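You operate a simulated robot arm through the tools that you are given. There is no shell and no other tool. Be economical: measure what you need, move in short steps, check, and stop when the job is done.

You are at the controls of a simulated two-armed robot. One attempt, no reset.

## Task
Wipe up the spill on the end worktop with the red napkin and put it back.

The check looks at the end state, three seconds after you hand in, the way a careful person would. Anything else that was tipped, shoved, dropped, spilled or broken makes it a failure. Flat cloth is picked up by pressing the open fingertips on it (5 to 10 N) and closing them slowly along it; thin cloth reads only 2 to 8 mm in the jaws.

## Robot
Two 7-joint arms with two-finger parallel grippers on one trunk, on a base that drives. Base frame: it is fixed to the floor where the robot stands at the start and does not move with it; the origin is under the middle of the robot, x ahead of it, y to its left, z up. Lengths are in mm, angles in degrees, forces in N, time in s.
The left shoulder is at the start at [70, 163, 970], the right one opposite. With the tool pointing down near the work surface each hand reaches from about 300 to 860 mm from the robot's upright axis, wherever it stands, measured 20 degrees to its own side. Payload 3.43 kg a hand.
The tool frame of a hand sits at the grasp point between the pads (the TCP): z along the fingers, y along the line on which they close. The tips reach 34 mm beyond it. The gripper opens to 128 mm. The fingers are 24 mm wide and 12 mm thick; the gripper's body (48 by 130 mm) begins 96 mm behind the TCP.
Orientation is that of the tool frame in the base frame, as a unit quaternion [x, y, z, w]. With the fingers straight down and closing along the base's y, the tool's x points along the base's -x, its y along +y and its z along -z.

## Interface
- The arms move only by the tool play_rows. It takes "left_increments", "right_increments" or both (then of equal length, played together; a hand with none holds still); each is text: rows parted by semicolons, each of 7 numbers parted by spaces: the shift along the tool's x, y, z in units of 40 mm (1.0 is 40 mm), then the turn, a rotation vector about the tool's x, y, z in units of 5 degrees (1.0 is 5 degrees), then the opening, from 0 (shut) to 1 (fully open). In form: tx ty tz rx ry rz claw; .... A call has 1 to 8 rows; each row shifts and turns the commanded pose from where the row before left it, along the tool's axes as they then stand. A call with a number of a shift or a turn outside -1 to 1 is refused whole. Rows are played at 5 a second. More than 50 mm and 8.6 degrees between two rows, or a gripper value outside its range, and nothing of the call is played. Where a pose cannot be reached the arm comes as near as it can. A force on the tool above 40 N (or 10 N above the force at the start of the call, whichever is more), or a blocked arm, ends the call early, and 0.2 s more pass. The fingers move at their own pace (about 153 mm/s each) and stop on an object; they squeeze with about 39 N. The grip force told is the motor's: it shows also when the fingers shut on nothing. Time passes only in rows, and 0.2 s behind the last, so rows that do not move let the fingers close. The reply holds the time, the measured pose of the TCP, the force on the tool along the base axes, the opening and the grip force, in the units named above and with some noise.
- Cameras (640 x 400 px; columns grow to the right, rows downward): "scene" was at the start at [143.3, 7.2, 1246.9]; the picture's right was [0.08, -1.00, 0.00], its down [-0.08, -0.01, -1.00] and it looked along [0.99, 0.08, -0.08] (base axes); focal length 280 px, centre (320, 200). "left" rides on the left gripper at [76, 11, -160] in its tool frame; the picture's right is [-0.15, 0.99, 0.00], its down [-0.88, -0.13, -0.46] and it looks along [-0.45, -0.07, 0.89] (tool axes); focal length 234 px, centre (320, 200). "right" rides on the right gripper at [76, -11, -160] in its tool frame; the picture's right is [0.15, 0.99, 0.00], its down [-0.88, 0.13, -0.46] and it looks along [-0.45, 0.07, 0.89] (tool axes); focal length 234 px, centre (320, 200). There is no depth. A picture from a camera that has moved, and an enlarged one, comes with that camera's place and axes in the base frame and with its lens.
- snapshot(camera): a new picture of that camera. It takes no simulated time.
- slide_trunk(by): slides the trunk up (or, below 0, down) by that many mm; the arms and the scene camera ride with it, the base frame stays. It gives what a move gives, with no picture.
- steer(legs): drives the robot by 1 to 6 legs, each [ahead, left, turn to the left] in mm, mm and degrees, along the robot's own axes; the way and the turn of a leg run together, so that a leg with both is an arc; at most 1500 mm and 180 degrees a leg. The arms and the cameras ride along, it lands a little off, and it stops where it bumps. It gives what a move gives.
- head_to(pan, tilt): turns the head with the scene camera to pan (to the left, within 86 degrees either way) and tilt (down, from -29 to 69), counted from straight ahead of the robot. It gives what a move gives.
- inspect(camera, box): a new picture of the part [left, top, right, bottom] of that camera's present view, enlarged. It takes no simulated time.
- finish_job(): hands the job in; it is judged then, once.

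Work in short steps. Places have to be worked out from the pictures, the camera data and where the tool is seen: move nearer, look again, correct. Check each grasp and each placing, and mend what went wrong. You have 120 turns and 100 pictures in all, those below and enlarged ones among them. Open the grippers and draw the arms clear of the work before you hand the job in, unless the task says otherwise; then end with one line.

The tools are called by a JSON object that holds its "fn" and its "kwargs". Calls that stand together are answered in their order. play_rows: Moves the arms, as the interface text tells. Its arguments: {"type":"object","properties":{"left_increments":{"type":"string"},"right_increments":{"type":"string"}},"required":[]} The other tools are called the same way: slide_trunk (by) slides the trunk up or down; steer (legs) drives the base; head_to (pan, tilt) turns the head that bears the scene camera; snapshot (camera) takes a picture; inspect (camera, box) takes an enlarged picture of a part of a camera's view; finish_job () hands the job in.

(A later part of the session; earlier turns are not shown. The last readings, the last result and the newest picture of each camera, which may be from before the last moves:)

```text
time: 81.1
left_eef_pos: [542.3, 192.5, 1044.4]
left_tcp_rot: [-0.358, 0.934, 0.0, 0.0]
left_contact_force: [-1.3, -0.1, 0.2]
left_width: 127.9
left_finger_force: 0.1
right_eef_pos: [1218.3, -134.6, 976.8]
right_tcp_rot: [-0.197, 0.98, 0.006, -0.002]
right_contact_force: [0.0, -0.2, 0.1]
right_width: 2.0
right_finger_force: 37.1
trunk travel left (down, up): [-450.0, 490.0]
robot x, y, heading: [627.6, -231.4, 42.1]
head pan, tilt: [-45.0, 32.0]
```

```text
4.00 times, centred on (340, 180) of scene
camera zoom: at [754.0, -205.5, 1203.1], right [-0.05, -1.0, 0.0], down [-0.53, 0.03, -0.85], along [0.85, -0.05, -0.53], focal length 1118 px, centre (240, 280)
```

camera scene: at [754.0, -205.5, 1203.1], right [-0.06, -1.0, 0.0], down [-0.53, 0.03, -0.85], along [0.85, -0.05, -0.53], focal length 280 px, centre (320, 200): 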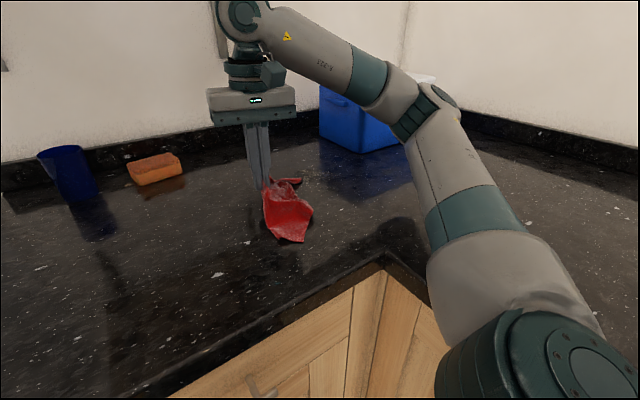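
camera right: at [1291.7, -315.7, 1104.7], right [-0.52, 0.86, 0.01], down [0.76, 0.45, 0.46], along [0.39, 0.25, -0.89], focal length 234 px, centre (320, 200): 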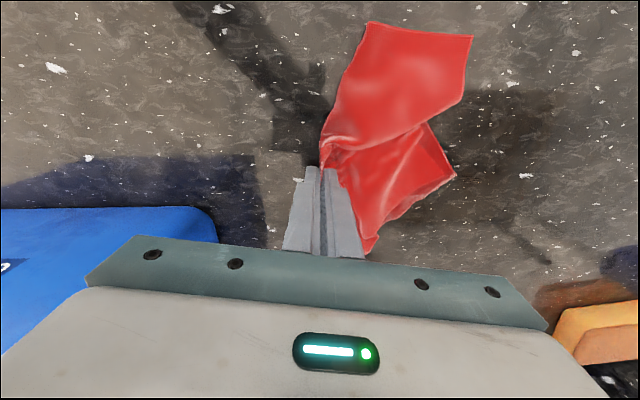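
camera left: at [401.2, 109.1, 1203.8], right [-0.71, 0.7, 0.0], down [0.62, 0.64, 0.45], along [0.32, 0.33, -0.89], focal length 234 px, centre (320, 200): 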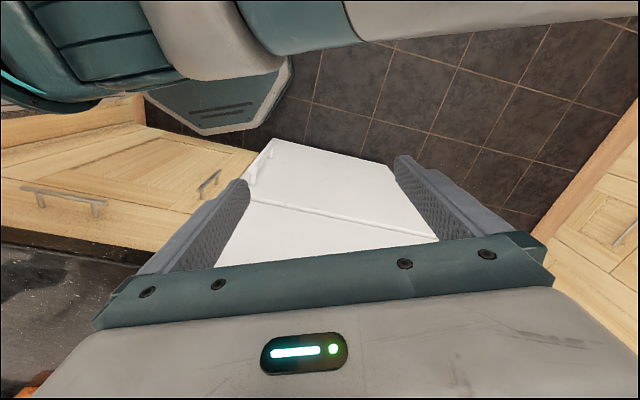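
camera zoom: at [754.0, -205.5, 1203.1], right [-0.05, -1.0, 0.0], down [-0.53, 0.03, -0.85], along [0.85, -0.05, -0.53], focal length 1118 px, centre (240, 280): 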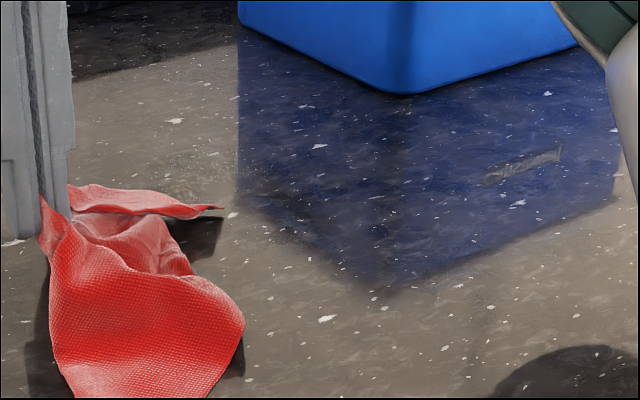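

Only a trace left near (1330,-225). One more set of strokes across it along the tool's x.

{"fn": "play_rows", "kwargs": {"right_increments": "-0.47 -0.79 0 0 0 0 0;-0.47 -0.79 0 0 0 0 0;-0.47 -0.79 0 0 0 0 0;-0.47 -0.79 0 0 0 0 0;-0.47 -0.79 0 0 0 0 0;0 0 0.5 0 0 0 0;0 0 0.27 0 0 0 0;0 0 0 0 0 0 0"}}

{"fn": "play_rows", "kwargs": {"right_increments": "0.6 0 0 0 0 0 0;0.6 0 0 0 0 0 0;0.6 0 0 0 0 0 0;0 0.35 0 0 0 0 0;-0.6 0 0 0 0 0 0;-0.6 0 0 0 0 0 0;-0.6 0 0 0 0 0 0;0 0.35 0 0 0 0 0"}}

{"fn": "play_rows", "kwargs": {"right_increments": "0.6 0 0 0 0 0 0;0.6 0 0 0 0 0 0;0.6 0 0 0 0 0 0;0 0.35 0 0 0 0 0;-0.6 0 0 0 0 0 0;-0.6 0 0 0 0 0 0;-0.6 0 0 0 0 0 0;0 0.35 0 0 0 0 0"}}

{"fn": "play_rows", "kwargs": {"right_increments": "0.6 0 0 0 0 0 0;0.6 0 0 0 0 0 0;0.6 0 0 0 0 0 0;0 0 -0.75 0 0 0 0;0 0.95 0 0 0 0 0;0 0.95 0 0 0 0 0;0 0.95 0 0 0 0 0;0 0 0 0 0 0 0"}}

{"fn": "inspect", "kwargs": {"camera": "right", "box": [40, 60, 320, 240]}}

{"fn": "inspect", "kwargs": {"camera": "scene", "box": [220, 130, 380, 230]}}

```text
time: 82.9
left_eef_pos: [540.3, 193.2, 1043.6]
left_tcp_rot: [-0.357, 0.934, -0.001, -0.001]
left_contact_force: [-0.3, 0.1, 0.6]
left_width: 127.9
left_finger_force: 0.1
right_eef_pos: [1361.6, -244.8, 947.1]
right_tcp_rot: [-0.195, 0.981, 0.005, 0.0]
right_contact_force: [1.4, -1.0, 8.7]
right_width: 2.1
right_finger_force: 36.5
trunk travel left (down, up): [-450.0, 490.0]
robot x, y, heading: [622.7, -230.7, 41.6]
head pan, tilt: [-45.0, 32.0]
```

```text
time: 84.7
left_eef_pos: [538.1, 193.2, 1044.8]
left_tcp_rot: [-0.357, 0.934, -0.001, 0.001]
left_contact_force: [-0.1, 1.6, 0.0]
left_width: 128.3
left_finger_force: 0.0
right_eef_pos: [1350.5, -220.2, 946.3]
right_tcp_rot: [-0.195, 0.981, 0.006, 0.002]
right_contact_force: [5.0, -8.3, 37.9]
right_width: 2.2
right_finger_force: 36.5
trunk travel left (down, up): [-450.0, 490.0]
robot x, y, heading: [626.2, -228.9, 42.1]
head pan, tilt: [-45.0, 32.0]
```

```text
time: 86.5
left_eef_pos: [539.2, 191.8, 1043.0]
left_tcp_rot: [-0.357, 0.934, 0.0, 0.001]
left_contact_force: [0.0, 1.3, 0.1]
left_width: 128.0
left_finger_force: 0.1
right_eef_pos: [1340.0, -195.6, 946.0]
right_tcp_rot: [-0.194, 0.981, 0.006, 0.001]
right_contact_force: [4.7, -7.8, 39.6]
right_width: 1.9
right_finger_force: 36.2
trunk travel left (down, up): [-450.0, 490.0]
robot x, y, heading: [626.3, -235.1, 41.8]
head pan, tilt: [-45.0, 32.0]
```

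```text
time: 88.3
left_eef_pos: [541.9, 193.1, 1044.2]
left_tcp_rot: [-0.357, 0.934, 0.0, -0.001]
left_contact_force: [0.0, -0.5, 0.2]
left_width: 128.3
left_finger_force: 0.1
right_eef_pos: [1232.0, -121.8, 975.9]
right_tcp_rot: [-0.196, 0.981, 0.005, -0.002]
right_contact_force: [-0.1, -0.4, 0.7]
right_width: 2.0
right_finger_force: 36.7
trunk travel left (down, up): [-450.0, 490.0]
robot x, y, heading: [625.2, -231.0, 42.1]
head pan, tilt: [-45.0, 32.0]
```

```text
2.22 times, centred on (180, 150) of right
camera zoom: at [1166.3, -163.1, 1136.8], right [-0.51, 0.86, 0.01], down [0.77, 0.45, 0.46], along [0.39, 0.24, -0.89], focal length 520 px, centre (631, 311)
```

zoom: 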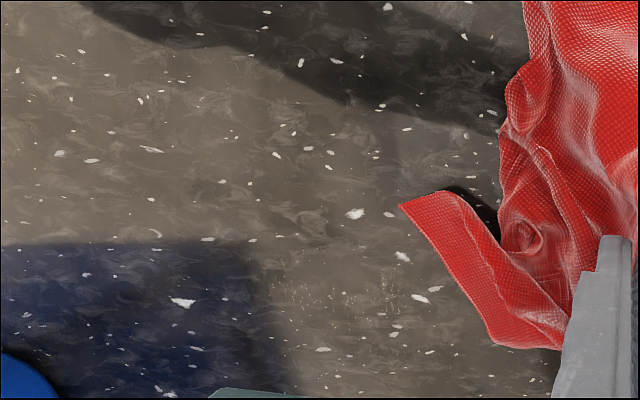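

```text
4.00 times, centred on (300, 180) of scene
camera zoom: at [754.1, -205.5, 1203.1], right [-0.06, -1.0, 0.0], down [-0.53, 0.03, -0.85], along [0.85, -0.05, -0.53], focal length 1118 px, centre (400, 280)
```

zoom: 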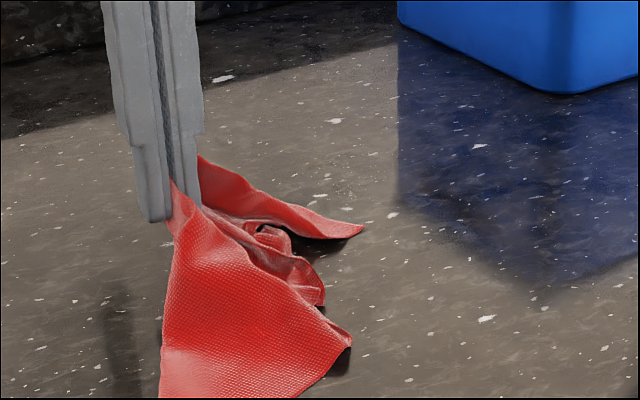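

Only specks left; one last double pass along them.

{"fn": "play_rows", "kwargs": {"right_increments": "-0.27 -0.88 0 0 0 0 0;-0.27 -0.88 0 0 0 0 0;-0.27 -0.88 0 0 0 0 0;-0.27 -0.88 0 0 0 0 0;-0.27 -0.88 0 0 0 0 0;0 0 0.5 0 0 0 0;0 0 0.25 0 0 0 0;0 0 0 0 0 0 0"}}

{"fn": "play_rows", "kwargs": {"right_increments": "0 0.75 0 0 0 0 0;0 0.75 0 0 0 0 0;0 0.75 0 0 0 0 0;0.25 0 0 0 0 0 0;0 -0.75 0 0 0 0 0;0 -0.75 0 0 0 0 0;0 -0.75 0 0 0 0 0;0.25 0 0 0 0 0 0"}}

{"fn": "play_rows", "kwargs": {"right_increments": "0 0.75 0 0 0 0 0;0 0.75 0 0 0 0 0;0 0.75 0 0 0 0 0;0 0 -0.75 0 0 0 0;0 0.9 0 0 0 0 0;0 0.9 0 0 0 0 0;0 0 0 0 0 0 0"}}

{"fn": "inspect", "kwargs": {"camera": "right", "box": [40, 60, 320, 240]}}

{"fn": "snapshot", "kwargs": {"camera": "scene"}}

```text
time: 90.1
left_eef_pos: [539.9, 191.9, 1045.4]
left_tcp_rot: [-0.358, 0.934, 0.0, 0.001]
left_contact_force: [-0.3, 0.7, 0.3]
left_width: 128.2
left_finger_force: 0.1
right_eef_pos: [1345.8, -259.3, 945.9]
right_tcp_rot: [-0.196, 0.981, 0.006, 0.002]
right_contact_force: [4.4, -1.2, 24.2]
right_width: 2.3
right_finger_force: 36.5
trunk travel left (down, up): [-450.0, 490.0]
robot x, y, heading: [624.2, -233.3, 41.8]
head pan, tilt: [-45.0, 32.0]
```

```text
time: 91.9
left_eef_pos: [539.3, 193.9, 1043.5]
left_tcp_rot: [-0.357, 0.934, -0.001, 0.0]
left_contact_force: [-0.3, -0.2, 0.6]
left_width: 128.0
left_finger_force: 0.1
right_eef_pos: [1330.5, -265.8, 944.7]
right_tcp_rot: [-0.195, 0.981, 0.004, 0.0]
right_contact_force: [7.8, 3.8, 27.9]
right_width: 1.9
right_finger_force: 36.9
trunk travel left (down, up): [-450.0, 490.0]
robot x, y, heading: [625.0, -236.5, 41.8]
head pan, tilt: [-45.0, 32.0]
```

```text
time: 93.5
left_eef_pos: [540.2, 192.1, 1043.9]
left_tcp_rot: [-0.358, 0.934, 0.0, -0.001]
left_contact_force: [-0.1, 0.7, -0.2]
left_width: 128.1
left_finger_force: 0.1
right_eef_pos: [1268.9, -117.4, 973.7]
right_tcp_rot: [-0.196, 0.981, 0.005, -0.002]
right_contact_force: [-0.4, 0.1, 0.7]
right_width: 2.1
right_finger_force: 36.6
trunk travel left (down, up): [-450.0, 490.0]
robot x, y, heading: [626.6, -233.5, 41.9]
head pan, tilt: [-45.0, 32.0]
```

```text
2.22 times, centred on (180, 150) of right
camera zoom: at [1202.5, -159.2, 1133.8], right [-0.52, 0.86, 0.01], down [0.77, 0.45, 0.46], along [0.39, 0.24, -0.89], focal length 520 px, centre (631, 311)
```

zoom: 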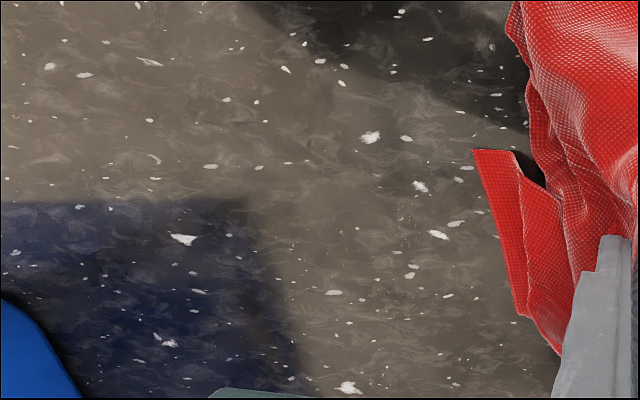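

```text
37 pictures are left
camera scene: at [754.3, -205.1, 1203.0], right [-0.06, -1.0, 0.0], down [-0.53, 0.03, -0.85], along [0.85, -0.05, -0.53], focal length 280 px, centre (320, 200)
```

scene: 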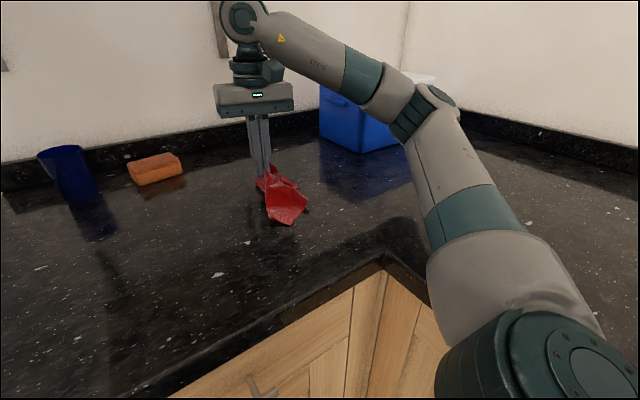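

The spot is clean. Now I bring the napkin back: first pull the hand in and up a little, then turn the base 22° left so the hand swings to the napkin's home at (1158,14).

{"fn": "play_rows", "kwargs": {"right_increments": "0.71 -0.48 -0.2 0 0 0 0;0.71 -0.48 -0.2 0 0 0 0;0.71 -0.48 -0.2 0 0 0 0;0 0 0 0 0 0 0"}}

{"fn": "steer", "kwargs": {"legs": [[0, 0, 22]]}}

{"fn": "snapshot", "kwargs": {"camera": "scene"}}

```text
time: 94.5
left_eef_pos: [542.0, 194.4, 1044.1]
left_tcp_rot: [-0.357, 0.934, 0.001, -0.001]
left_contact_force: [0.0, -0.2, -0.1]
left_width: 128.0
left_finger_force: 0.0
right_eef_pos: [1212.8, -202.8, 998.8]
right_tcp_rot: [-0.196, 0.981, 0.005, -0.001]
right_contact_force: [-0.5, 0.6, 0.3]
right_width: 2.0
right_finger_force: 37.0
trunk travel left (down, up): [-450.0, 490.0]
robot x, y, heading: [627.9, -233.6, 41.8]
head pan, tilt: [-45.0, 32.0]
```

```text
time: 96.0
left_eef_pos: [390.1, 131.7, 1043.3]
left_tcp_rot: [-0.526, 0.85, -0.001, 0.0]
left_contact_force: [-1.0, 0.1, 0.1]
left_width: 128.2
left_finger_force: 0.1
right_eef_pos: [1159.8, 11.3, 997.6]
right_tcp_rot: [-0.378, 0.926, 0.004, -0.003]
right_contact_force: [0.9, -1.0, 0.7]
right_width: 2.0
right_finger_force: 36.4
trunk travel left (down, up): [-450.0, 490.0]
robot x, y, heading: [628.8, -236.8, 63.5]
head pan, tilt: [-45.0, 32.0]
```

```text
36 pictures are left
camera scene: at [734.2, -159.6, 1203.1], right [0.32, -0.95, 0.0], down [-0.5, -0.17, -0.85], along [0.8, 0.27, -0.53], focal length 280 px, centre (320, 200)
```

scene: 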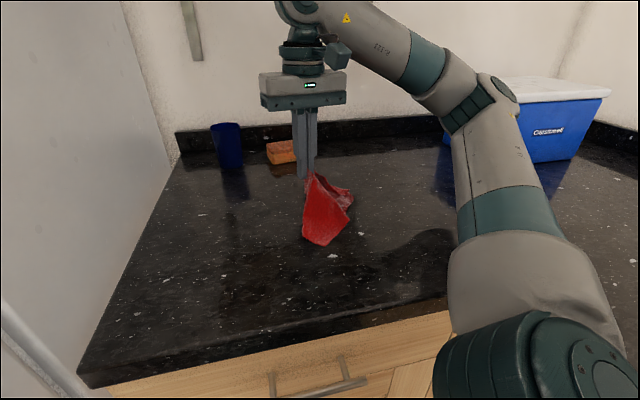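

Hand is at the home spot. I yaw the hand back to its grasp heading and lower.

{"fn": "play_rows", "kwargs": {"right_increments": "0 0 0 0 0 -1 0;0 0 0 0 0 -1 0;0 0 0 0 0 -1 0;0 0 0 0 0 -1 0;0 0 0 0 0 -1 0;0 0 0 0 0 -1 0;0 0 0 0 0 0 0"}}

{"fn": "play_rows", "kwargs": {"right_increments": "0 0 0.5 0 0 0 0;0 0 0.4 0 0 0 0;0 0 0.2 0 0 0 0;0 0 0.1 0 0 0 0;0 0 0 0 0 0 0"}}

{"fn": "snapshot", "kwargs": {"camera": "right"}}

{"fn": "snapshot", "kwargs": {"camera": "scene"}}

```text
time: 97.6
left_eef_pos: [389.9, 132.5, 1044.6]
left_tcp_rot: [-0.526, 0.851, 0.0, 0.0]
left_contact_force: [0.7, 0.4, -0.9]
left_width: 127.7
left_finger_force: 0.2
right_eef_pos: [1158.8, 10.8, 998.6]
right_tcp_rot: [-0.604, 0.797, 0.005, -0.001]
right_contact_force: [0.5, -0.5, -0.1]
right_width: 1.8
right_finger_force: 36.3
trunk travel left (down, up): [-450.0, 490.0]
robot x, y, heading: [626.5, -232.9, 63.5]
head pan, tilt: [-45.0, 32.0]
```

```text
time: 98.8
left_eef_pos: [390.1, 132.2, 1044.2]
left_tcp_rot: [-0.526, 0.85, 0.0, -0.001]
left_contact_force: [0.3, 0.4, 0.8]
left_width: 128.1
left_finger_force: 0.1
right_eef_pos: [1158.5, 11.2, 948.7]
right_tcp_rot: [-0.603, 0.798, 0.005, 0.0]
right_contact_force: [0.1, -0.3, 0.3]
right_width: 2.2
right_finger_force: 36.7
trunk travel left (down, up): [-450.0, 490.0]
robot x, y, heading: [623.0, -234.3, 63.5]
head pan, tilt: [-45.0, 32.0]
```

```text
35 pictures are left
camera right: at [1148.0, -67.5, 1108.8], right [-0.99, 0.13, 0.01], down [0.12, 0.88, 0.46], along [0.05, 0.46, -0.89], focal length 234 px, centre (320, 200)
```

right: 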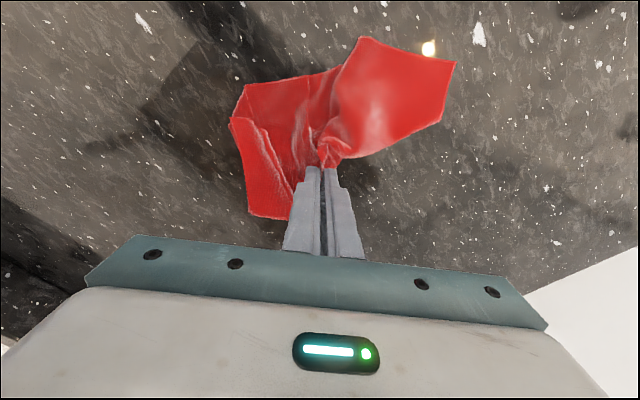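

```text
34 pictures are left
camera scene: at [734.4, -159.7, 1203.1], right [0.32, -0.95, 0.0], down [-0.5, -0.17, -0.85], along [0.8, 0.27, -0.53], focal length 280 px, centre (320, 200)
```

scene: 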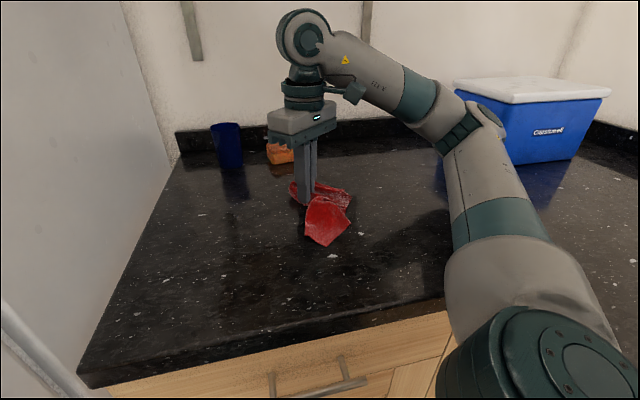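

Most of the cloth lies on the -y side of the tips. I drag it 40 mm to +y so the pile is centred, then release by opening and rise.

{"fn": "play_rows", "kwargs": {"right_increments": "-0.5 0 0.03 0 0 0 0;-0.5 0 0 0 0 0 0;0 0 0 0 0 0 0.15;0 0 0 0 0 0 0.3;0 0 -0.3 0 0 0 0.3;0 0 -0.5 0 0 0 0.3;0 0 -0.5 0 0 0 0.3;0 0 0 0 0 0 0.3"}}

{"fn": "snapshot", "kwargs": {"camera": "right"}}

{"fn": "snapshot", "kwargs": {"camera": "scene"}}

```text
time: 100.6
left_eef_pos: [389.7, 132.9, 1044.4]
left_tcp_rot: [-0.526, 0.85, -0.001, 0.0]
left_contact_force: [-0.3, 0.2, -0.4]
left_width: 128.1
left_finger_force: 0.0
right_eef_pos: [1170.3, 50.5, 1000.4]
right_tcp_rot: [-0.604, 0.797, 0.005, -0.001]
right_contact_force: [-0.8, 1.0, -0.5]
right_width: 38.5
right_finger_force: 0.0
trunk travel left (down, up): [-450.0, 490.0]
robot x, y, heading: [626.9, -230.6, 63.5]
head pan, tilt: [-45.0, 32.0]
```

```text
33 pictures are left
camera right: at [1160.7, -27.5, 1159.9], right [-0.99, 0.13, 0.01], down [0.12, 0.88, 0.46], along [0.05, 0.46, -0.89], focal length 234 px, centre (320, 200)
```

right: 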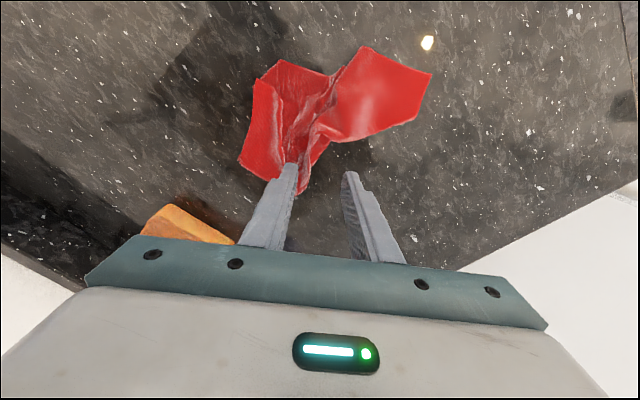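

```text
32 pictures are left
camera scene: at [734.8, -159.6, 1203.0], right [0.32, -0.95, 0.0], down [-0.5, -0.17, -0.85], along [0.8, 0.27, -0.53], focal length 280 px, centre (320, 200)
```

scene: 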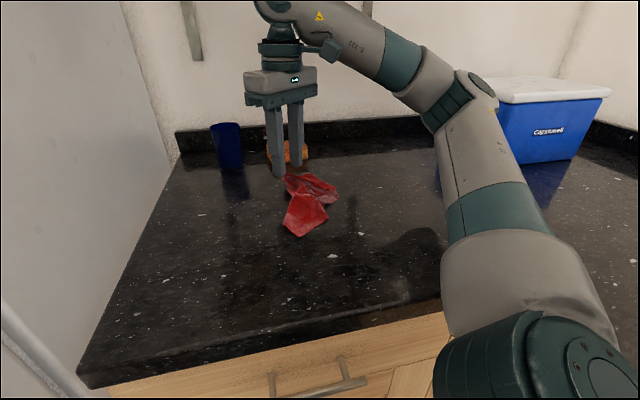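

The napkin is back at its place, centred near (1155,15), but crumpled. I look closely to see how to spread it.

{"fn": "inspect", "kwargs": {"camera": "right", "box": [216, 30, 456, 180]}}

{"fn": "inspect", "kwargs": {"camera": "scene", "box": [230, 140, 390, 250]}}

```text
2.67 times, centred on (336, 105) of right
camera zoom: at [1160.7, -27.5, 1159.9], right [-0.99, 0.13, 0.01], down [0.12, 0.88, 0.46], along [0.05, 0.46, -0.89], focal length 624 px, centre (277, 453)
```

zoom: 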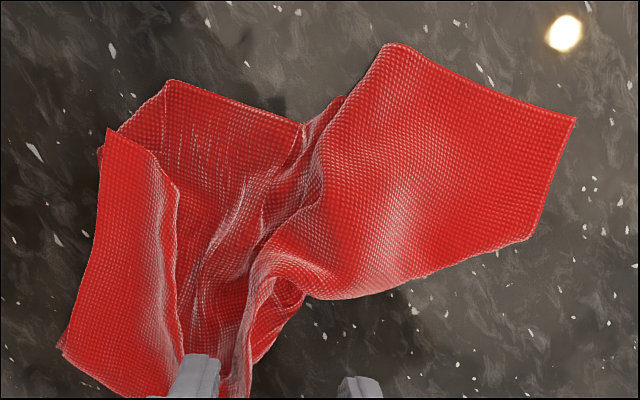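

```text
3.64 times, centred on (310, 195) of scene
camera zoom: at [734.8, -159.6, 1203.0], right [0.32, -0.95, 0.0], down [-0.5, -0.17, -0.85], along [0.8, 0.27, -0.53], focal length 1017 px, centre (356, 218)
```

zoom: 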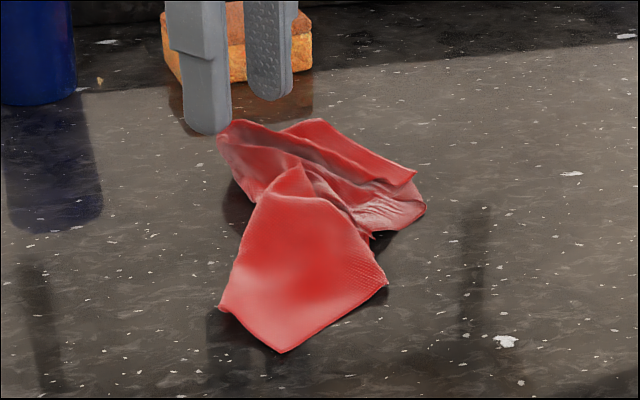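

The right flap ends in a free corner near (1056,-16). I'll pinch it just inside, at (1080,-10), and pull it outward towards its old place. First move above it and lower.

{"fn": "play_rows", "kwargs": {"right_increments": "0.68 0.59 0 0 0 0 0.3;0.68 0.59 0 0 0 0 0.3;0.68 0.59 0 0 0 0 0.3;0 0 0.5 0 0 0 0.3;0 0 0.4 0 0 0 0.3;0 0 0.3 0 0 0 0.3;0 0 0.12 0 0 0 0.3;0 0 0 0 0 0 0.3"}}

{"fn": "snapshot", "kwargs": {"camera": "right"}}

```text
time: 102.4
left_eef_pos: [391.0, 132.5, 1043.4]
left_tcp_rot: [-0.526, 0.85, 0.0, 0.0]
left_contact_force: [0.6, 0.3, -0.6]
left_width: 127.7
left_finger_force: 0.1
right_eef_pos: [1079.7, -8.7, 949.9]
right_tcp_rot: [-0.603, 0.798, 0.004, -0.002]
right_contact_force: [0.7, -0.2, -0.5]
right_width: 38.7
right_finger_force: 0.0
trunk travel left (down, up): [-450.0, 490.0]
robot x, y, heading: [623.2, -229.5, 63.6]
head pan, tilt: [-45.0, 32.0]
```

```text
29 pictures are left
camera right: at [1069.3, -87.8, 1108.7], right [-0.99, 0.13, 0.01], down [0.12, 0.88, 0.46], along [0.05, 0.46, -0.89], focal length 234 px, centre (320, 200)
```

right: 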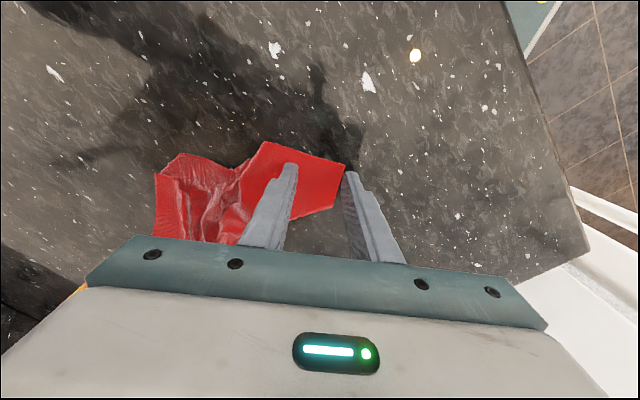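

The right finger is just outside the corner; good straddle. I shift 8 mm inward, press and close.

{"fn": "play_rows", "kwargs": {"right_increments": "0.1 -0.25 0 0 0 0 0.3;0 0 0.07 0 0 0 0.3;0 0 0.03 0 0 0 0.3;0 0 0 0 0 0 0.3"}}

```text
time: 103.4
left_eef_pos: [388.2, 131.8, 1044.6]
left_tcp_rot: [-0.527, 0.85, 0.0, 0.0]
left_contact_force: [-0.3, 0.5, 0.3]
left_width: 128.1
left_finger_force: 0.0
right_eef_pos: [1088.1, -16.0, 946.1]
right_tcp_rot: [-0.604, 0.797, 0.006, 0.0]
right_contact_force: [-1.5, 1.2, 16.8]
right_width: 37.3
right_finger_force: 0.0
trunk travel left (down, up): [-450.0, 490.0]
robot x, y, heading: [625.5, -231.0, 63.5]
head pan, tilt: [-45.0, 32.0]
```

17 N; a hair up, then close slowly.

{"fn": "play_rows", "kwargs": {"right_increments": "0 0 -0.03 0 0 0 0.26;0 0 0 0 0 0 0.2;0 0 0 0 0 0 0.14;0 0 0 0 0 0 0.08;0 0 0 0 0 0 0.02;0 0 0 0 0 0 0;0 0 0 0 0 0 0"}}

{"fn": "snapshot", "kwargs": {"camera": "right"}}

```text
time: 105.0
left_eef_pos: [389.8, 131.7, 1043.8]
left_tcp_rot: [-0.526, 0.85, 0.0, 0.0]
left_contact_force: [0.0, -0.2, -0.5]
left_width: 127.9
left_finger_force: 0.1
right_eef_pos: [1088.7, -15.5, 945.3]
right_tcp_rot: [-0.604, 0.797, 0.004, -0.002]
right_contact_force: [-0.3, 0.1, 2.8]
right_width: 2.4
right_finger_force: 36.9
trunk travel left (down, up): [-450.0, 490.0]
robot x, y, heading: [624.7, -232.6, 63.4]
head pan, tilt: [-45.0, 32.0]
```

```text
28 pictures are left
camera right: at [1079.3, -94.5, 1105.3], right [-0.99, 0.13, 0.01], down [0.12, 0.88, 0.46], along [0.05, 0.46, -0.89], focal length 234 px, centre (320, 200)
```

right: 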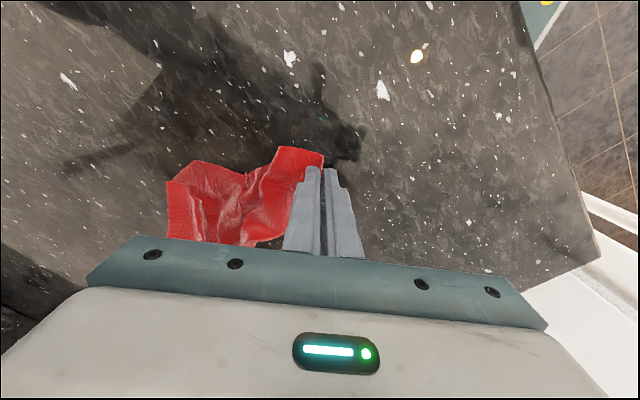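

Corner held (2.4 mm). I lift slightly and pull it briskly towards (990,25).

{"fn": "play_rows", "kwargs": {"right_increments": "0 0 -0.3 0 0 0 0;-0.14 0.9 0 0 0 0 0;-0.14 0.9 0 0 0 0 0;-0.14 0.9 0 0 0 0 0;0 0 0 0 0 0 0"}}

{"fn": "snapshot", "kwargs": {"camera": "right"}}

{"fn": "inspect", "kwargs": {"camera": "scene", "box": [180, 130, 380, 270]}}

```text
time: 106.2
left_eef_pos: [390.9, 131.6, 1044.0]
left_tcp_rot: [-0.527, 0.85, 0.001, -0.001]
left_contact_force: [-0.3, 0.5, 0.4]
left_width: 128.1
left_finger_force: 0.1
right_eef_pos: [994.9, 30.7, 958.9]
right_tcp_rot: [-0.604, 0.797, 0.006, 0.0]
right_contact_force: [-0.2, -0.7, 0.3]
right_width: 1.8
right_finger_force: 36.8
trunk travel left (down, up): [-450.0, 490.0]
robot x, y, heading: [622.4, -234.1, 63.4]
head pan, tilt: [-45.0, 32.0]
```

```text
27 pictures are left
camera right: at [984.9, -47.6, 1119.0], right [-0.99, 0.13, 0.01], down [0.12, 0.88, 0.46], along [0.05, 0.46, -0.89], focal length 234 px, centre (320, 200)
```

right: 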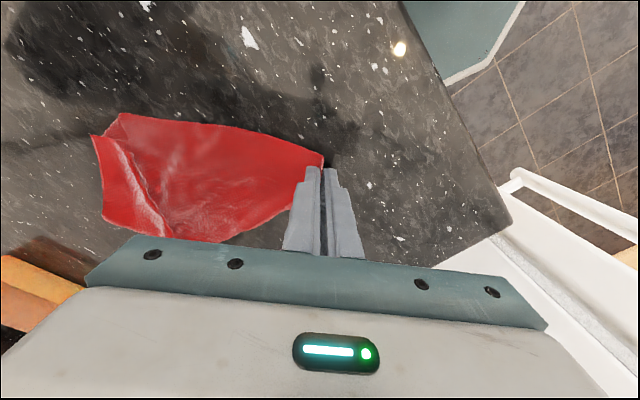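

```text
2.86 times, centred on (280, 200) of scene
camera zoom: at [735.1, -160.5, 1203.1], right [0.32, -0.95, 0.0], down [-0.5, -0.17, -0.85], along [0.8, 0.27, -0.53], focal length 799 px, centre (434, 200)
```

zoom: 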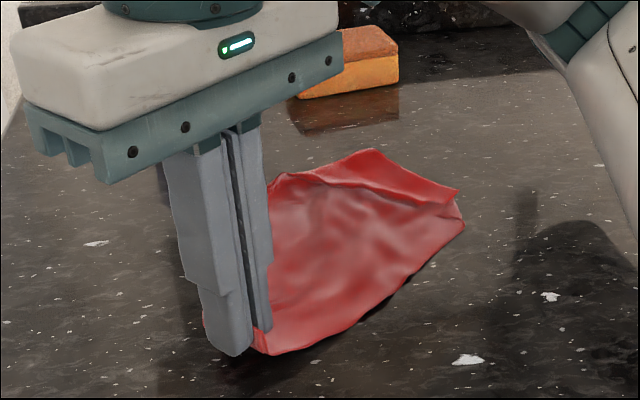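

Great, it opened nearly flat; only the far (B) corner is folded over. I set the corner down, release and look.

{"fn": "play_rows", "kwargs": {"right_increments": "0 0 0.25 0 0 0 0;0 0 0 0 0 0 0.1;0 0 0 0 0 0 0.25;0 0 -0.5 0 0 0 0.25;0 0 -0.5 0 0 0 0.3;-0.3 -0.9 0 0 0 0 0.3;-0.3 -0.9 0 0 0 0 0.3;0 0 0 0 0 0 0.3"}}

{"fn": "snapshot", "kwargs": {"camera": "right"}}

{"fn": "inspect", "kwargs": {"camera": "scene", "box": [180, 130, 380, 270]}}

```text
time: 108.0
left_eef_pos: [389.9, 133.2, 1044.7]
left_tcp_rot: [-0.525, 0.851, -0.001, -0.001]
left_contact_force: [-0.6, 0.0, 0.0]
left_width: 127.7
left_finger_force: 0.0
right_eef_pos: [1066.8, 33.3, 989.0]
right_tcp_rot: [-0.604, 0.797, 0.004, -0.002]
right_contact_force: [0.3, -0.3, -0.4]
right_width: 38.2
right_finger_force: 0.1
trunk travel left (down, up): [-450.0, 490.0]
robot x, y, heading: [625.9, -232.0, 63.4]
head pan, tilt: [-45.0, 32.0]
```

```text
25 pictures are left
camera right: at [1056.7, -44.4, 1149.0], right [-0.99, 0.13, 0.01], down [0.12, 0.88, 0.46], along [0.05, 0.46, -0.89], focal length 234 px, centre (320, 200)
```

right: 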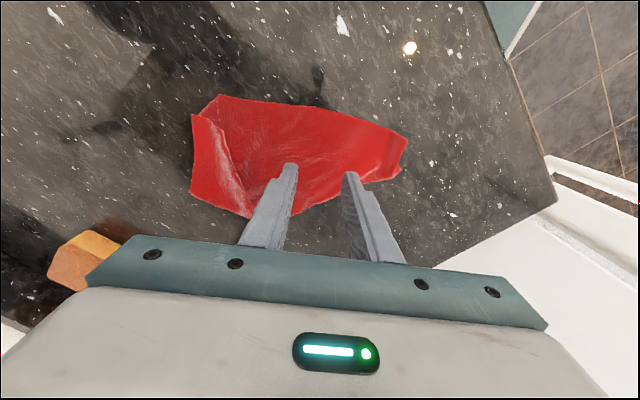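

```text
2.86 times, centred on (280, 200) of scene
camera zoom: at [734.1, -159.5, 1203.1], right [0.32, -0.95, 0.0], down [-0.5, -0.17, -0.85], along [0.8, 0.27, -0.53], focal length 799 px, centre (434, 200)
```

zoom: 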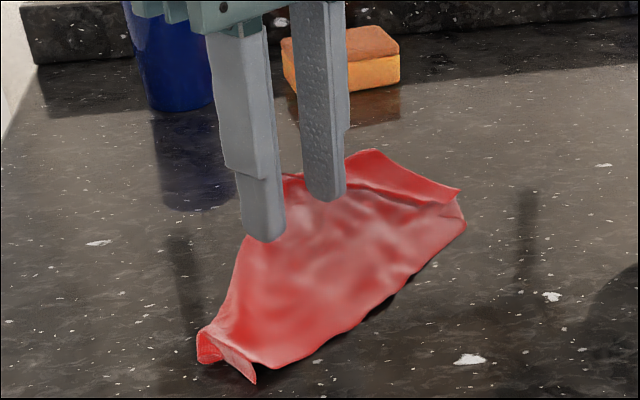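

Now it spans x 976–1211, so its centre is ~60 mm short of home, with a flap folded over at the +x end. I'll pinch that flap at about (1178,37) and pull it out to +x.

{"fn": "play_rows", "kwargs": {"right_increments": "-0.27 -0.88 0 0 0 0 0.2;-0.27 -0.88 0 0 0 0 0.2;-0.27 -0.88 0 0 0 0 0.2;0 0 0.4 0 0 0 0.2;0 0 0.3 0 0 0 0.2;0 0 0.15 0 0 0 0.2;0 0 0 0 0 0 0.2"}}

{"fn": "snapshot", "kwargs": {"camera": "right"}}

```text
time: 109.6
left_eef_pos: [390.1, 131.7, 1043.6]
left_tcp_rot: [-0.526, 0.85, 0.0, -0.001]
left_contact_force: [0.2, -0.4, -0.2]
left_width: 128.0
left_finger_force: 0.0
right_eef_pos: [1176.4, 35.7, 953.7]
right_tcp_rot: [-0.604, 0.797, 0.005, -0.001]
right_contact_force: [0.6, -0.4, -1.0]
right_width: 25.7
right_finger_force: 0.0
trunk travel left (down, up): [-450.0, 490.0]
robot x, y, heading: [625.7, -232.7, 64.0]
head pan, tilt: [-45.0, 32.0]
```

```text
23 pictures are left
camera right: at [1167.1, -43.1, 1112.2], right [-0.99, 0.13, 0.01], down [0.12, 0.88, 0.46], along [0.05, 0.46, -0.89], focal length 234 px, centre (320, 200)
```

right: 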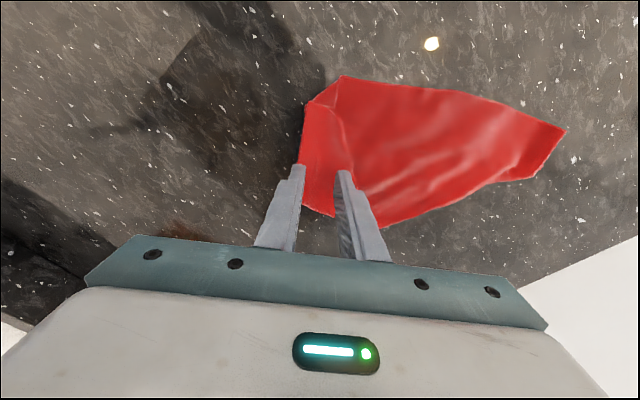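

The fingers straddle the flap. I narrow the opening so both tips are on the flap, press lightly and close.

{"fn": "play_rows", "kwargs": {"right_increments": "0 0 0 0 0 0 0.13;0 0 0.1 0 0 0 0.13;0 0 0.05 0 0 0 0.13;0 0 0 0 0 0 0.13"}}

```text
time: 110.6
left_eef_pos: [390.1, 133.3, 1043.2]
left_tcp_rot: [-0.527, 0.85, 0.0, 0.0]
left_contact_force: [0.1, -0.5, -0.6]
left_width: 128.4
left_finger_force: 0.1
right_eef_pos: [1176.5, 36.5, 947.2]
right_tcp_rot: [-0.604, 0.797, 0.004, 0.0]
right_contact_force: [0.0, 0.0, 3.1]
right_width: 16.5
right_finger_force: 0.0
trunk travel left (down, up): [-450.0, 490.0]
robot x, y, heading: [624.4, -231.2, 63.5]
head pan, tilt: [-45.0, 32.0]
```

3 N; close slowly, then lift 20 mm and look.

{"fn": "play_rows", "kwargs": {"right_increments": "0 0 0.02 0 0 0 0.1;0 0 0 0 0 0 0.07;0 0 0 0 0 0 0.04;0 0 0 0 0 0 0.01;0 0 0 0 0 0 0;0 0 -0.3 0 0 0 0;0 0 -0.3 0 0 0 0;0 0 0 0 0 0 0"}}

{"fn": "snapshot", "kwargs": {"camera": "right"}}

```text
time: 112.4
left_eef_pos: [389.6, 133.3, 1044.3]
left_tcp_rot: [-0.526, 0.851, -0.001, -0.001]
left_contact_force: [0.4, 0.0, -0.4]
left_width: 127.9
left_finger_force: 0.0
right_eef_pos: [1177.1, 36.9, 970.0]
right_tcp_rot: [-0.603, 0.798, 0.005, -0.002]
right_contact_force: [-0.5, 0.2, 0.8]
right_width: 1.9
right_finger_force: 36.0
trunk travel left (down, up): [-450.0, 490.0]
robot x, y, heading: [624.1, -229.3, 63.7]
head pan, tilt: [-45.0, 32.0]
```

```text
22 pictures are left
camera right: at [1168.5, -41.1, 1130.0], right [-0.99, 0.13, 0.01], down [0.12, 0.88, 0.46], along [0.05, 0.46, -0.89], focal length 234 px, centre (320, 200)
```

right: 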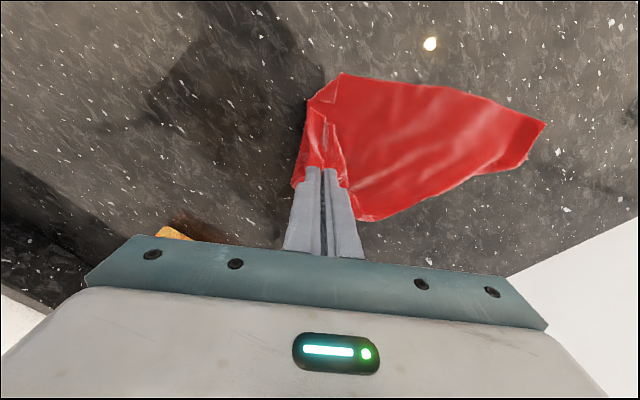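

Flap is held. I pull it out towards +x by 85 mm while lowering slightly.

{"fn": "play_rows", "kwargs": {"right_increments": "-0.1 -0.75 0 0 0 0 0;-0.1 -0.75 0.15 0 0 0 0;-0.1 -0.65 0.15 0 0 0 0;0 0 0 0 0 0 0"}}

{"fn": "snapshot", "kwargs": {"camera": "right"}}

{"fn": "inspect", "kwargs": {"camera": "scene", "box": [180, 130, 380, 270]}}

```text
time: 113.4
left_eef_pos: [389.9, 131.7, 1043.7]
left_tcp_rot: [-0.526, 0.85, 0.0, -0.001]
left_contact_force: [0.1, 0.4, -0.5]
left_width: 128.0
left_finger_force: 0.2
right_eef_pos: [1262.6, 26.2, 957.8]
right_tcp_rot: [-0.604, 0.797, 0.004, -0.001]
right_contact_force: [-0.8, 0.8, 1.1]
right_width: 1.3
right_finger_force: 36.1
trunk travel left (down, up): [-450.0, 490.0]
robot x, y, heading: [626.3, -235.2, 63.7]
head pan, tilt: [-45.0, 32.0]
```

```text
21 pictures are left
camera right: at [1254.7, -51.7, 1117.8], right [-0.99, 0.13, 0.01], down [0.12, 0.88, 0.46], along [0.05, 0.46, -0.89], focal length 234 px, centre (320, 200)
```

right: 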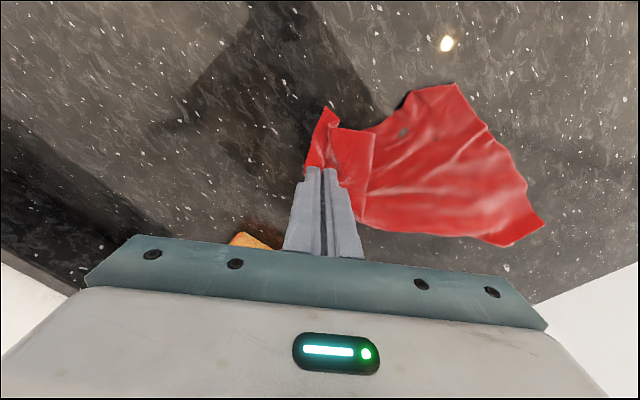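

```text
2.86 times, centred on (280, 200) of scene
camera zoom: at [734.0, -159.5, 1203.1], right [0.32, -0.95, 0.0], down [-0.5, -0.17, -0.85], along [0.8, 0.27, -0.53], focal length 799 px, centre (434, 200)
```

zoom: 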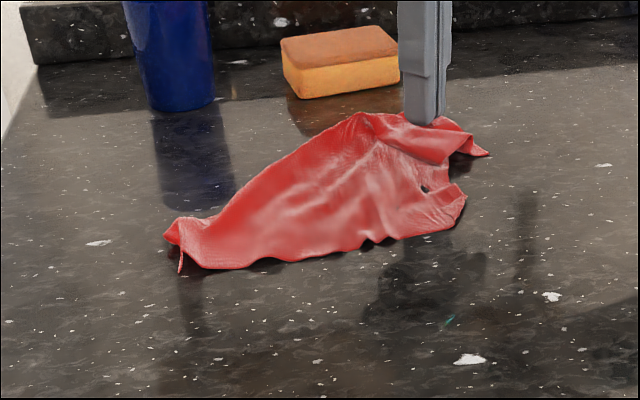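

Well spread now and centred near (1150,35). I set it down, release and rise.

{"fn": "play_rows", "kwargs": {"right_increments": "0 0 0.2 0 0 0 0;0 0 0 0 0 0 0.1;0 0 0 0 0 0 0.25;0 0 -0.5 0 0 0 0.25;0 0 -0.5 0 0 0 0.25;0.3 0.8 0 0 0 0 0.3;0.3 0.8 0 0 0 0 0.3;0 0 0 0 0 0 0.3"}}

{"fn": "snapshot", "kwargs": {"camera": "right"}}

{"fn": "inspect", "kwargs": {"camera": "scene", "box": [180, 130, 380, 270]}}

```text
time: 115.2
left_eef_pos: [390.5, 132.5, 1043.4]
left_tcp_rot: [-0.526, 0.85, 0.0, 0.0]
left_contact_force: [0.4, -0.9, -0.2]
left_width: 128.1
left_finger_force: 0.1
right_eef_pos: [1195.8, 18.9, 991.1]
right_tcp_rot: [-0.603, 0.797, 0.005, -0.001]
right_contact_force: [0.6, 0.6, -0.4]
right_width: 38.3
right_finger_force: 0.1
trunk travel left (down, up): [-450.0, 490.0]
robot x, y, heading: [627.2, -234.9, 63.5]
head pan, tilt: [-45.0, 32.0]
```

```text
19 pictures are left
camera right: at [1186.1, -58.9, 1150.0], right [-0.99, 0.13, 0.01], down [0.12, 0.88, 0.46], along [0.05, 0.46, -0.89], focal length 234 px, centre (320, 200)
```

right: 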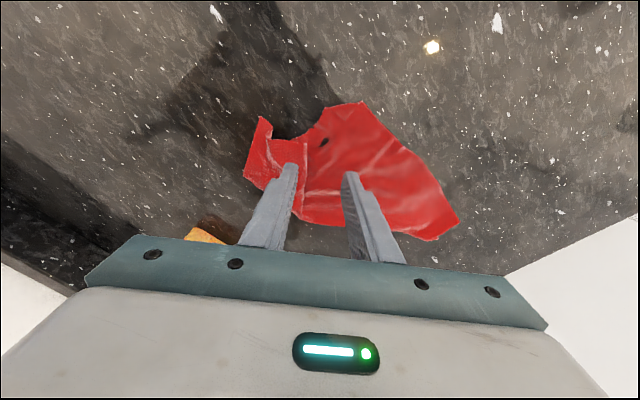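

```text
2.86 times, centred on (280, 200) of scene
camera zoom: at [734.8, -159.9, 1203.0], right [0.32, -0.95, 0.0], down [-0.5, -0.17, -0.85], along [0.8, 0.27, -0.53], focal length 799 px, centre (434, 200)
```

zoom: 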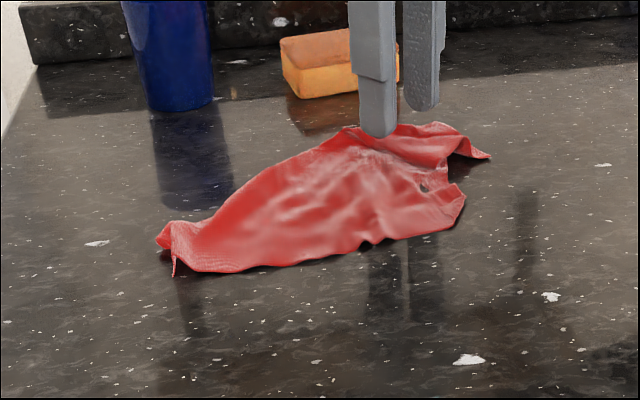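

It's still folded in layers along y. I'll pinch the -y edge near (1150,-15) and pull it out towards -y.

{"fn": "play_rows", "kwargs": {"right_increments": "0.56 0.44 0 0 0 0 0.3;0.56 0.44 0 0 0 0 0.3;0 0 0.5 0 0 0 0.3;0 0 0.4 0 0 0 0.3;0 0 0.15 0 0 0 0.3;0 0 0 0 0 0 0.3"}}

{"fn": "snapshot", "kwargs": {"camera": "right"}}

```text
time: 116.6
left_eef_pos: [390.3, 131.2, 1044.4]
left_tcp_rot: [-0.526, 0.851, 0.0, 0.0]
left_contact_force: [-0.1, 0.0, 0.3]
left_width: 127.8
left_finger_force: 0.0
right_eef_pos: [1147.2, -16.7, 949.1]
right_tcp_rot: [-0.604, 0.797, 0.005, -0.001]
right_contact_force: [0.1, 1.0, 0.4]
right_width: 38.6
right_finger_force: 0.0
trunk travel left (down, up): [-450.0, 490.0]
robot x, y, heading: [629.6, -233.9, 63.4]
head pan, tilt: [-45.0, 32.0]
```

```text
17 pictures are left
camera right: at [1137.7, -93.9, 1108.8], right [-0.99, 0.13, 0.01], down [0.12, 0.88, 0.46], along [0.05, 0.46, -0.89], focal length 234 px, centre (320, 200)
```

right: 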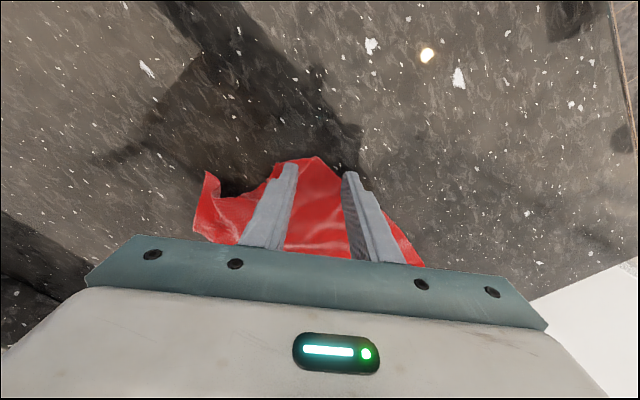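

Tips straddle the -y edge. Press lightly and close.

{"fn": "play_rows", "kwargs": {"right_increments": "-0.2 0 0.08 0 0 0 0.3;0 0 0.02 0 0 0 0.24;0 0 0 0 0 0 0.18;0 0 0 0 0 0 0.12;0 0 0 0 0 0 0.06;0 0 0 0 0 0 0;0 0 0 0 0 0 0;0 0 -0.3 0 0 0 0"}}

{"fn": "play_rows", "kwargs": {"right_increments": "0.9 0.1 0 0 0 0 0;0.9 0.1 0 0 0 0 0;0.6 0.1 0 0 0 0 0;0 0 0 0 0 0 0"}}

{"fn": "snapshot", "kwargs": {"camera": "right"}}

{"fn": "inspect", "kwargs": {"camera": "scene", "box": [180, 130, 380, 270]}}

```text
time: 118.4
left_eef_pos: [390.8, 131.6, 1045.0]
left_tcp_rot: [-0.526, 0.85, -0.001, 0.0]
left_contact_force: [0.3, 0.5, -0.2]
left_width: 127.9
left_finger_force: 0.0
right_eef_pos: [1149.2, -9.1, 958.1]
right_tcp_rot: [-0.603, 0.797, 0.004, -0.002]
right_contact_force: [-0.2, 0.8, 0.2]
right_width: 1.5
right_finger_force: 36.8
trunk travel left (down, up): [-450.0, 490.0]
robot x, y, heading: [626.1, -230.2, 63.5]
head pan, tilt: [-45.0, 32.0]
```

```text
time: 119.4
left_eef_pos: [390.9, 132.5, 1043.7]
left_tcp_rot: [-0.526, 0.85, 0.0, -0.001]
left_contact_force: [-0.4, -0.6, 0.5]
left_width: 127.8
left_finger_force: 0.1
right_eef_pos: [1115.1, -99.6, 955.7]
right_tcp_rot: [-0.604, 0.797, 0.005, -0.002]
right_contact_force: [0.4, 0.1, 0.3]
right_width: 1.8
right_finger_force: 36.1
trunk travel left (down, up): [-450.0, 490.0]
robot x, y, heading: [624.9, -232.5, 63.5]
head pan, tilt: [-45.0, 32.0]
```

```text
16 pictures are left
camera right: at [1104.9, -177.4, 1114.2], right [-0.99, 0.13, 0.01], down [0.12, 0.88, 0.46], along [0.05, 0.46, -0.89], focal length 234 px, centre (320, 200)
```

right: 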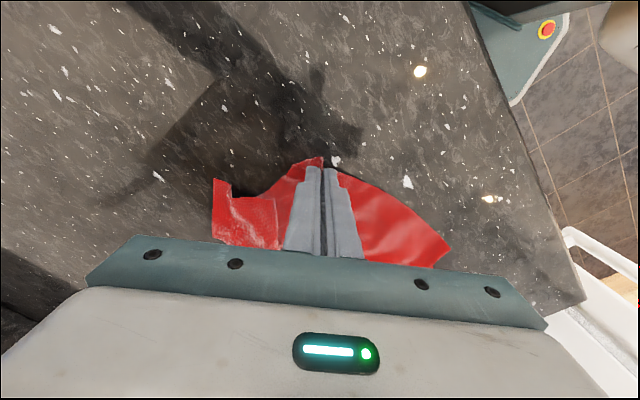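

```text
2.86 times, centred on (280, 200) of scene
camera zoom: at [734.5, -159.4, 1203.0], right [0.32, -0.95, 0.0], down [-0.5, -0.17, -0.85], along [0.8, 0.27, -0.53], focal length 799 px, centre (434, 200)
```

zoom: 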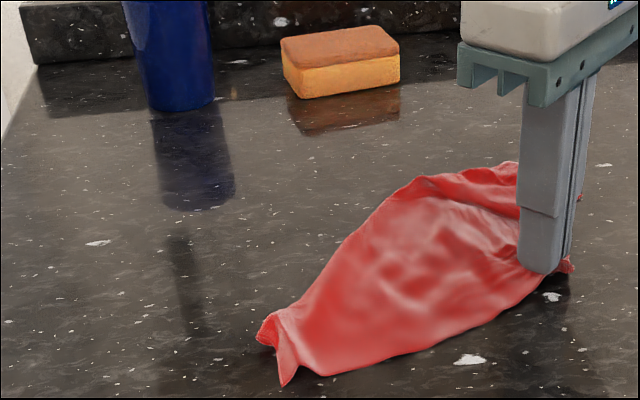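

It opened further, but its centre is now about (1097,-28). I release here, then will pull the back edge towards +x,+y to bring it home.

{"fn": "play_rows", "kwargs": {"right_increments": "0 0 0.2 0 0 0 0;0 0 0 0 0 0 0.1;0 0 0 0 0 0 0.25;0 0 -0.5 0 0 0 0.25;0 0 -0.5 0 0 0 0.25;-0.5 0 0 0 0 0 0.3;-0.5 0 0 0 0 0 0.3;0 0 0 0 0 0 0.3"}}

{"fn": "snapshot", "kwargs": {"camera": "right"}}

{"fn": "inspect", "kwargs": {"camera": "scene", "box": [180, 130, 420, 270]}}

```text
time: 121.2
left_eef_pos: [389.9, 132.2, 1044.8]
left_tcp_rot: [-0.526, 0.85, -0.001, -0.001]
left_contact_force: [0.0, -0.3, -0.3]
left_width: 128.3
left_finger_force: 0.1
right_eef_pos: [1125.0, -60.3, 988.8]
right_tcp_rot: [-0.602, 0.798, 0.005, 0.0]
right_contact_force: [0.3, 0.1, 0.1]
right_width: 38.3
right_finger_force: 0.1
trunk travel left (down, up): [-450.0, 490.0]
robot x, y, heading: [625.3, -232.9, 63.5]
head pan, tilt: [-45.0, 32.0]
```

```text
14 pictures are left
camera right: at [1115.4, -138.2, 1148.5], right [-0.99, 0.13, 0.01], down [0.12, 0.88, 0.46], along [0.05, 0.46, -0.89], focal length 234 px, centre (320, 200)
```

right: 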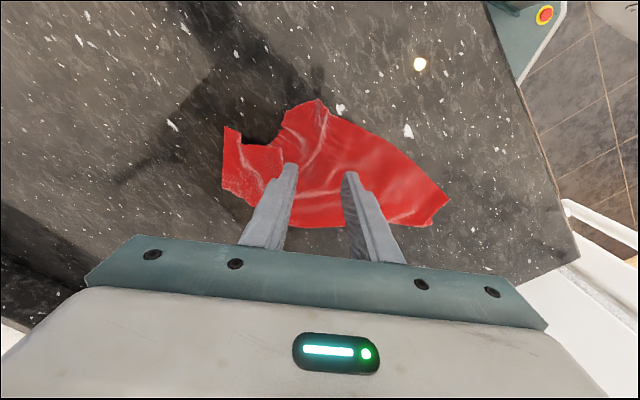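

```text
2.67 times, centred on (300, 200) of scene
camera zoom: at [734.4, -160.0, 1203.1], right [0.32, -0.95, 0.0], down [-0.5, -0.17, -0.85], along [0.8, 0.27, -0.53], focal length 746 px, centre (373, 200)
```

zoom: 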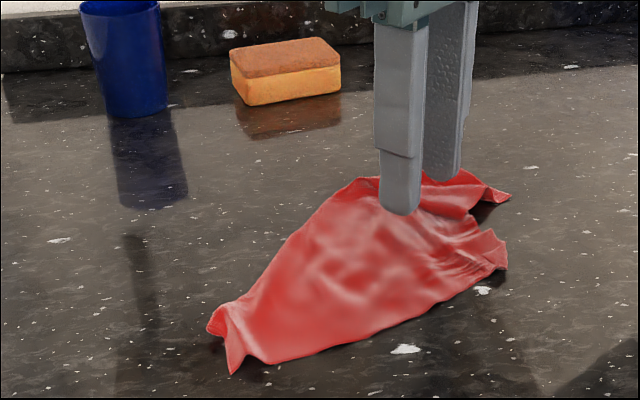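

The napkin spans x 985–1232, y -118…20. I go to its +y back edge near (1188,-24), pinch there.

{"fn": "play_rows", "kwargs": {"right_increments": "-0.43 -0.43 0 0 0 0 0.3;-0.43 -0.43 0 0 0 0 0.3;-0.43 -0.43 0 0 0 0 0.3;0 0 0.5 0 0 0 0.3;0 0 0.35 0 0 0 0.3;0 0 0.12 0 0 0 0.3;0 0 0.08 0 0 0 0.3;0 0 0.03 0 0 0 0.3"}}

{"fn": "play_rows", "kwargs": {"right_increments": "0 0 0 0 0 0 0.24;0 0 0 0 0 0 0.18;0 0 0 0 0 0 0.12;0 0 0 0 0 0 0.06;0 0 0 0 0 0 0;0 0 0 0 0 0 0;0 0 -0.3 0 0 0 0;0 0 0 0 0 0 0"}}

{"fn": "snapshot", "kwargs": {"camera": "right"}}

```text
time: 123.0
left_eef_pos: [389.0, 133.3, 1044.1]
left_tcp_rot: [-0.526, 0.85, 0.0, 0.0]
left_contact_force: [-0.2, -0.4, -0.2]
left_width: 128.0
left_finger_force: 0.0
right_eef_pos: [1186.8, -22.3, 945.3]
right_tcp_rot: [-0.604, 0.797, 0.005, -0.001]
right_contact_force: [1.6, 1.1, 5.5]
right_width: 38.7
right_finger_force: 0.4
trunk travel left (down, up): [-450.0, 490.0]
robot x, y, heading: [624.4, -230.9, 63.7]
head pan, tilt: [-45.0, 32.0]
```

```text
time: 124.8
left_eef_pos: [389.6, 131.5, 1043.9]
left_tcp_rot: [-0.526, 0.85, 0.0, 0.0]
left_contact_force: [0.4, 0.7, 0.9]
left_width: 127.9
left_finger_force: 0.1
right_eef_pos: [1187.7, -24.2, 954.5]
right_tcp_rot: [-0.604, 0.797, 0.005, -0.002]
right_contact_force: [0.0, 0.1, 0.1]
right_width: 2.6
right_finger_force: 37.5
trunk travel left (down, up): [-450.0, 490.0]
robot x, y, heading: [624.1, -234.8, 63.3]
head pan, tilt: [-45.0, 32.0]
```

```text
12 pictures are left
camera right: at [1178.2, -101.2, 1115.9], right [-0.99, 0.13, 0.01], down [0.12, 0.88, 0.46], along [0.05, 0.46, -0.89], focal length 234 px, centre (320, 200)
```

right: 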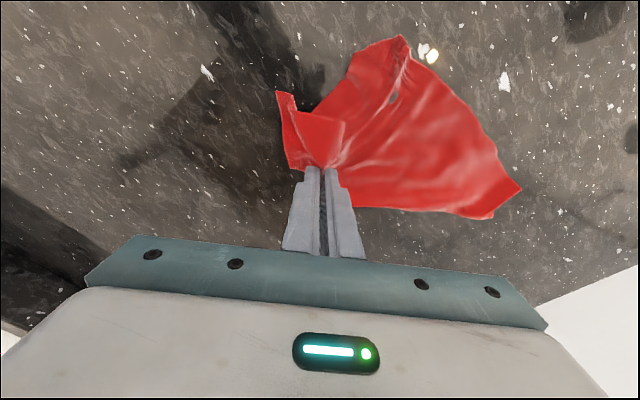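

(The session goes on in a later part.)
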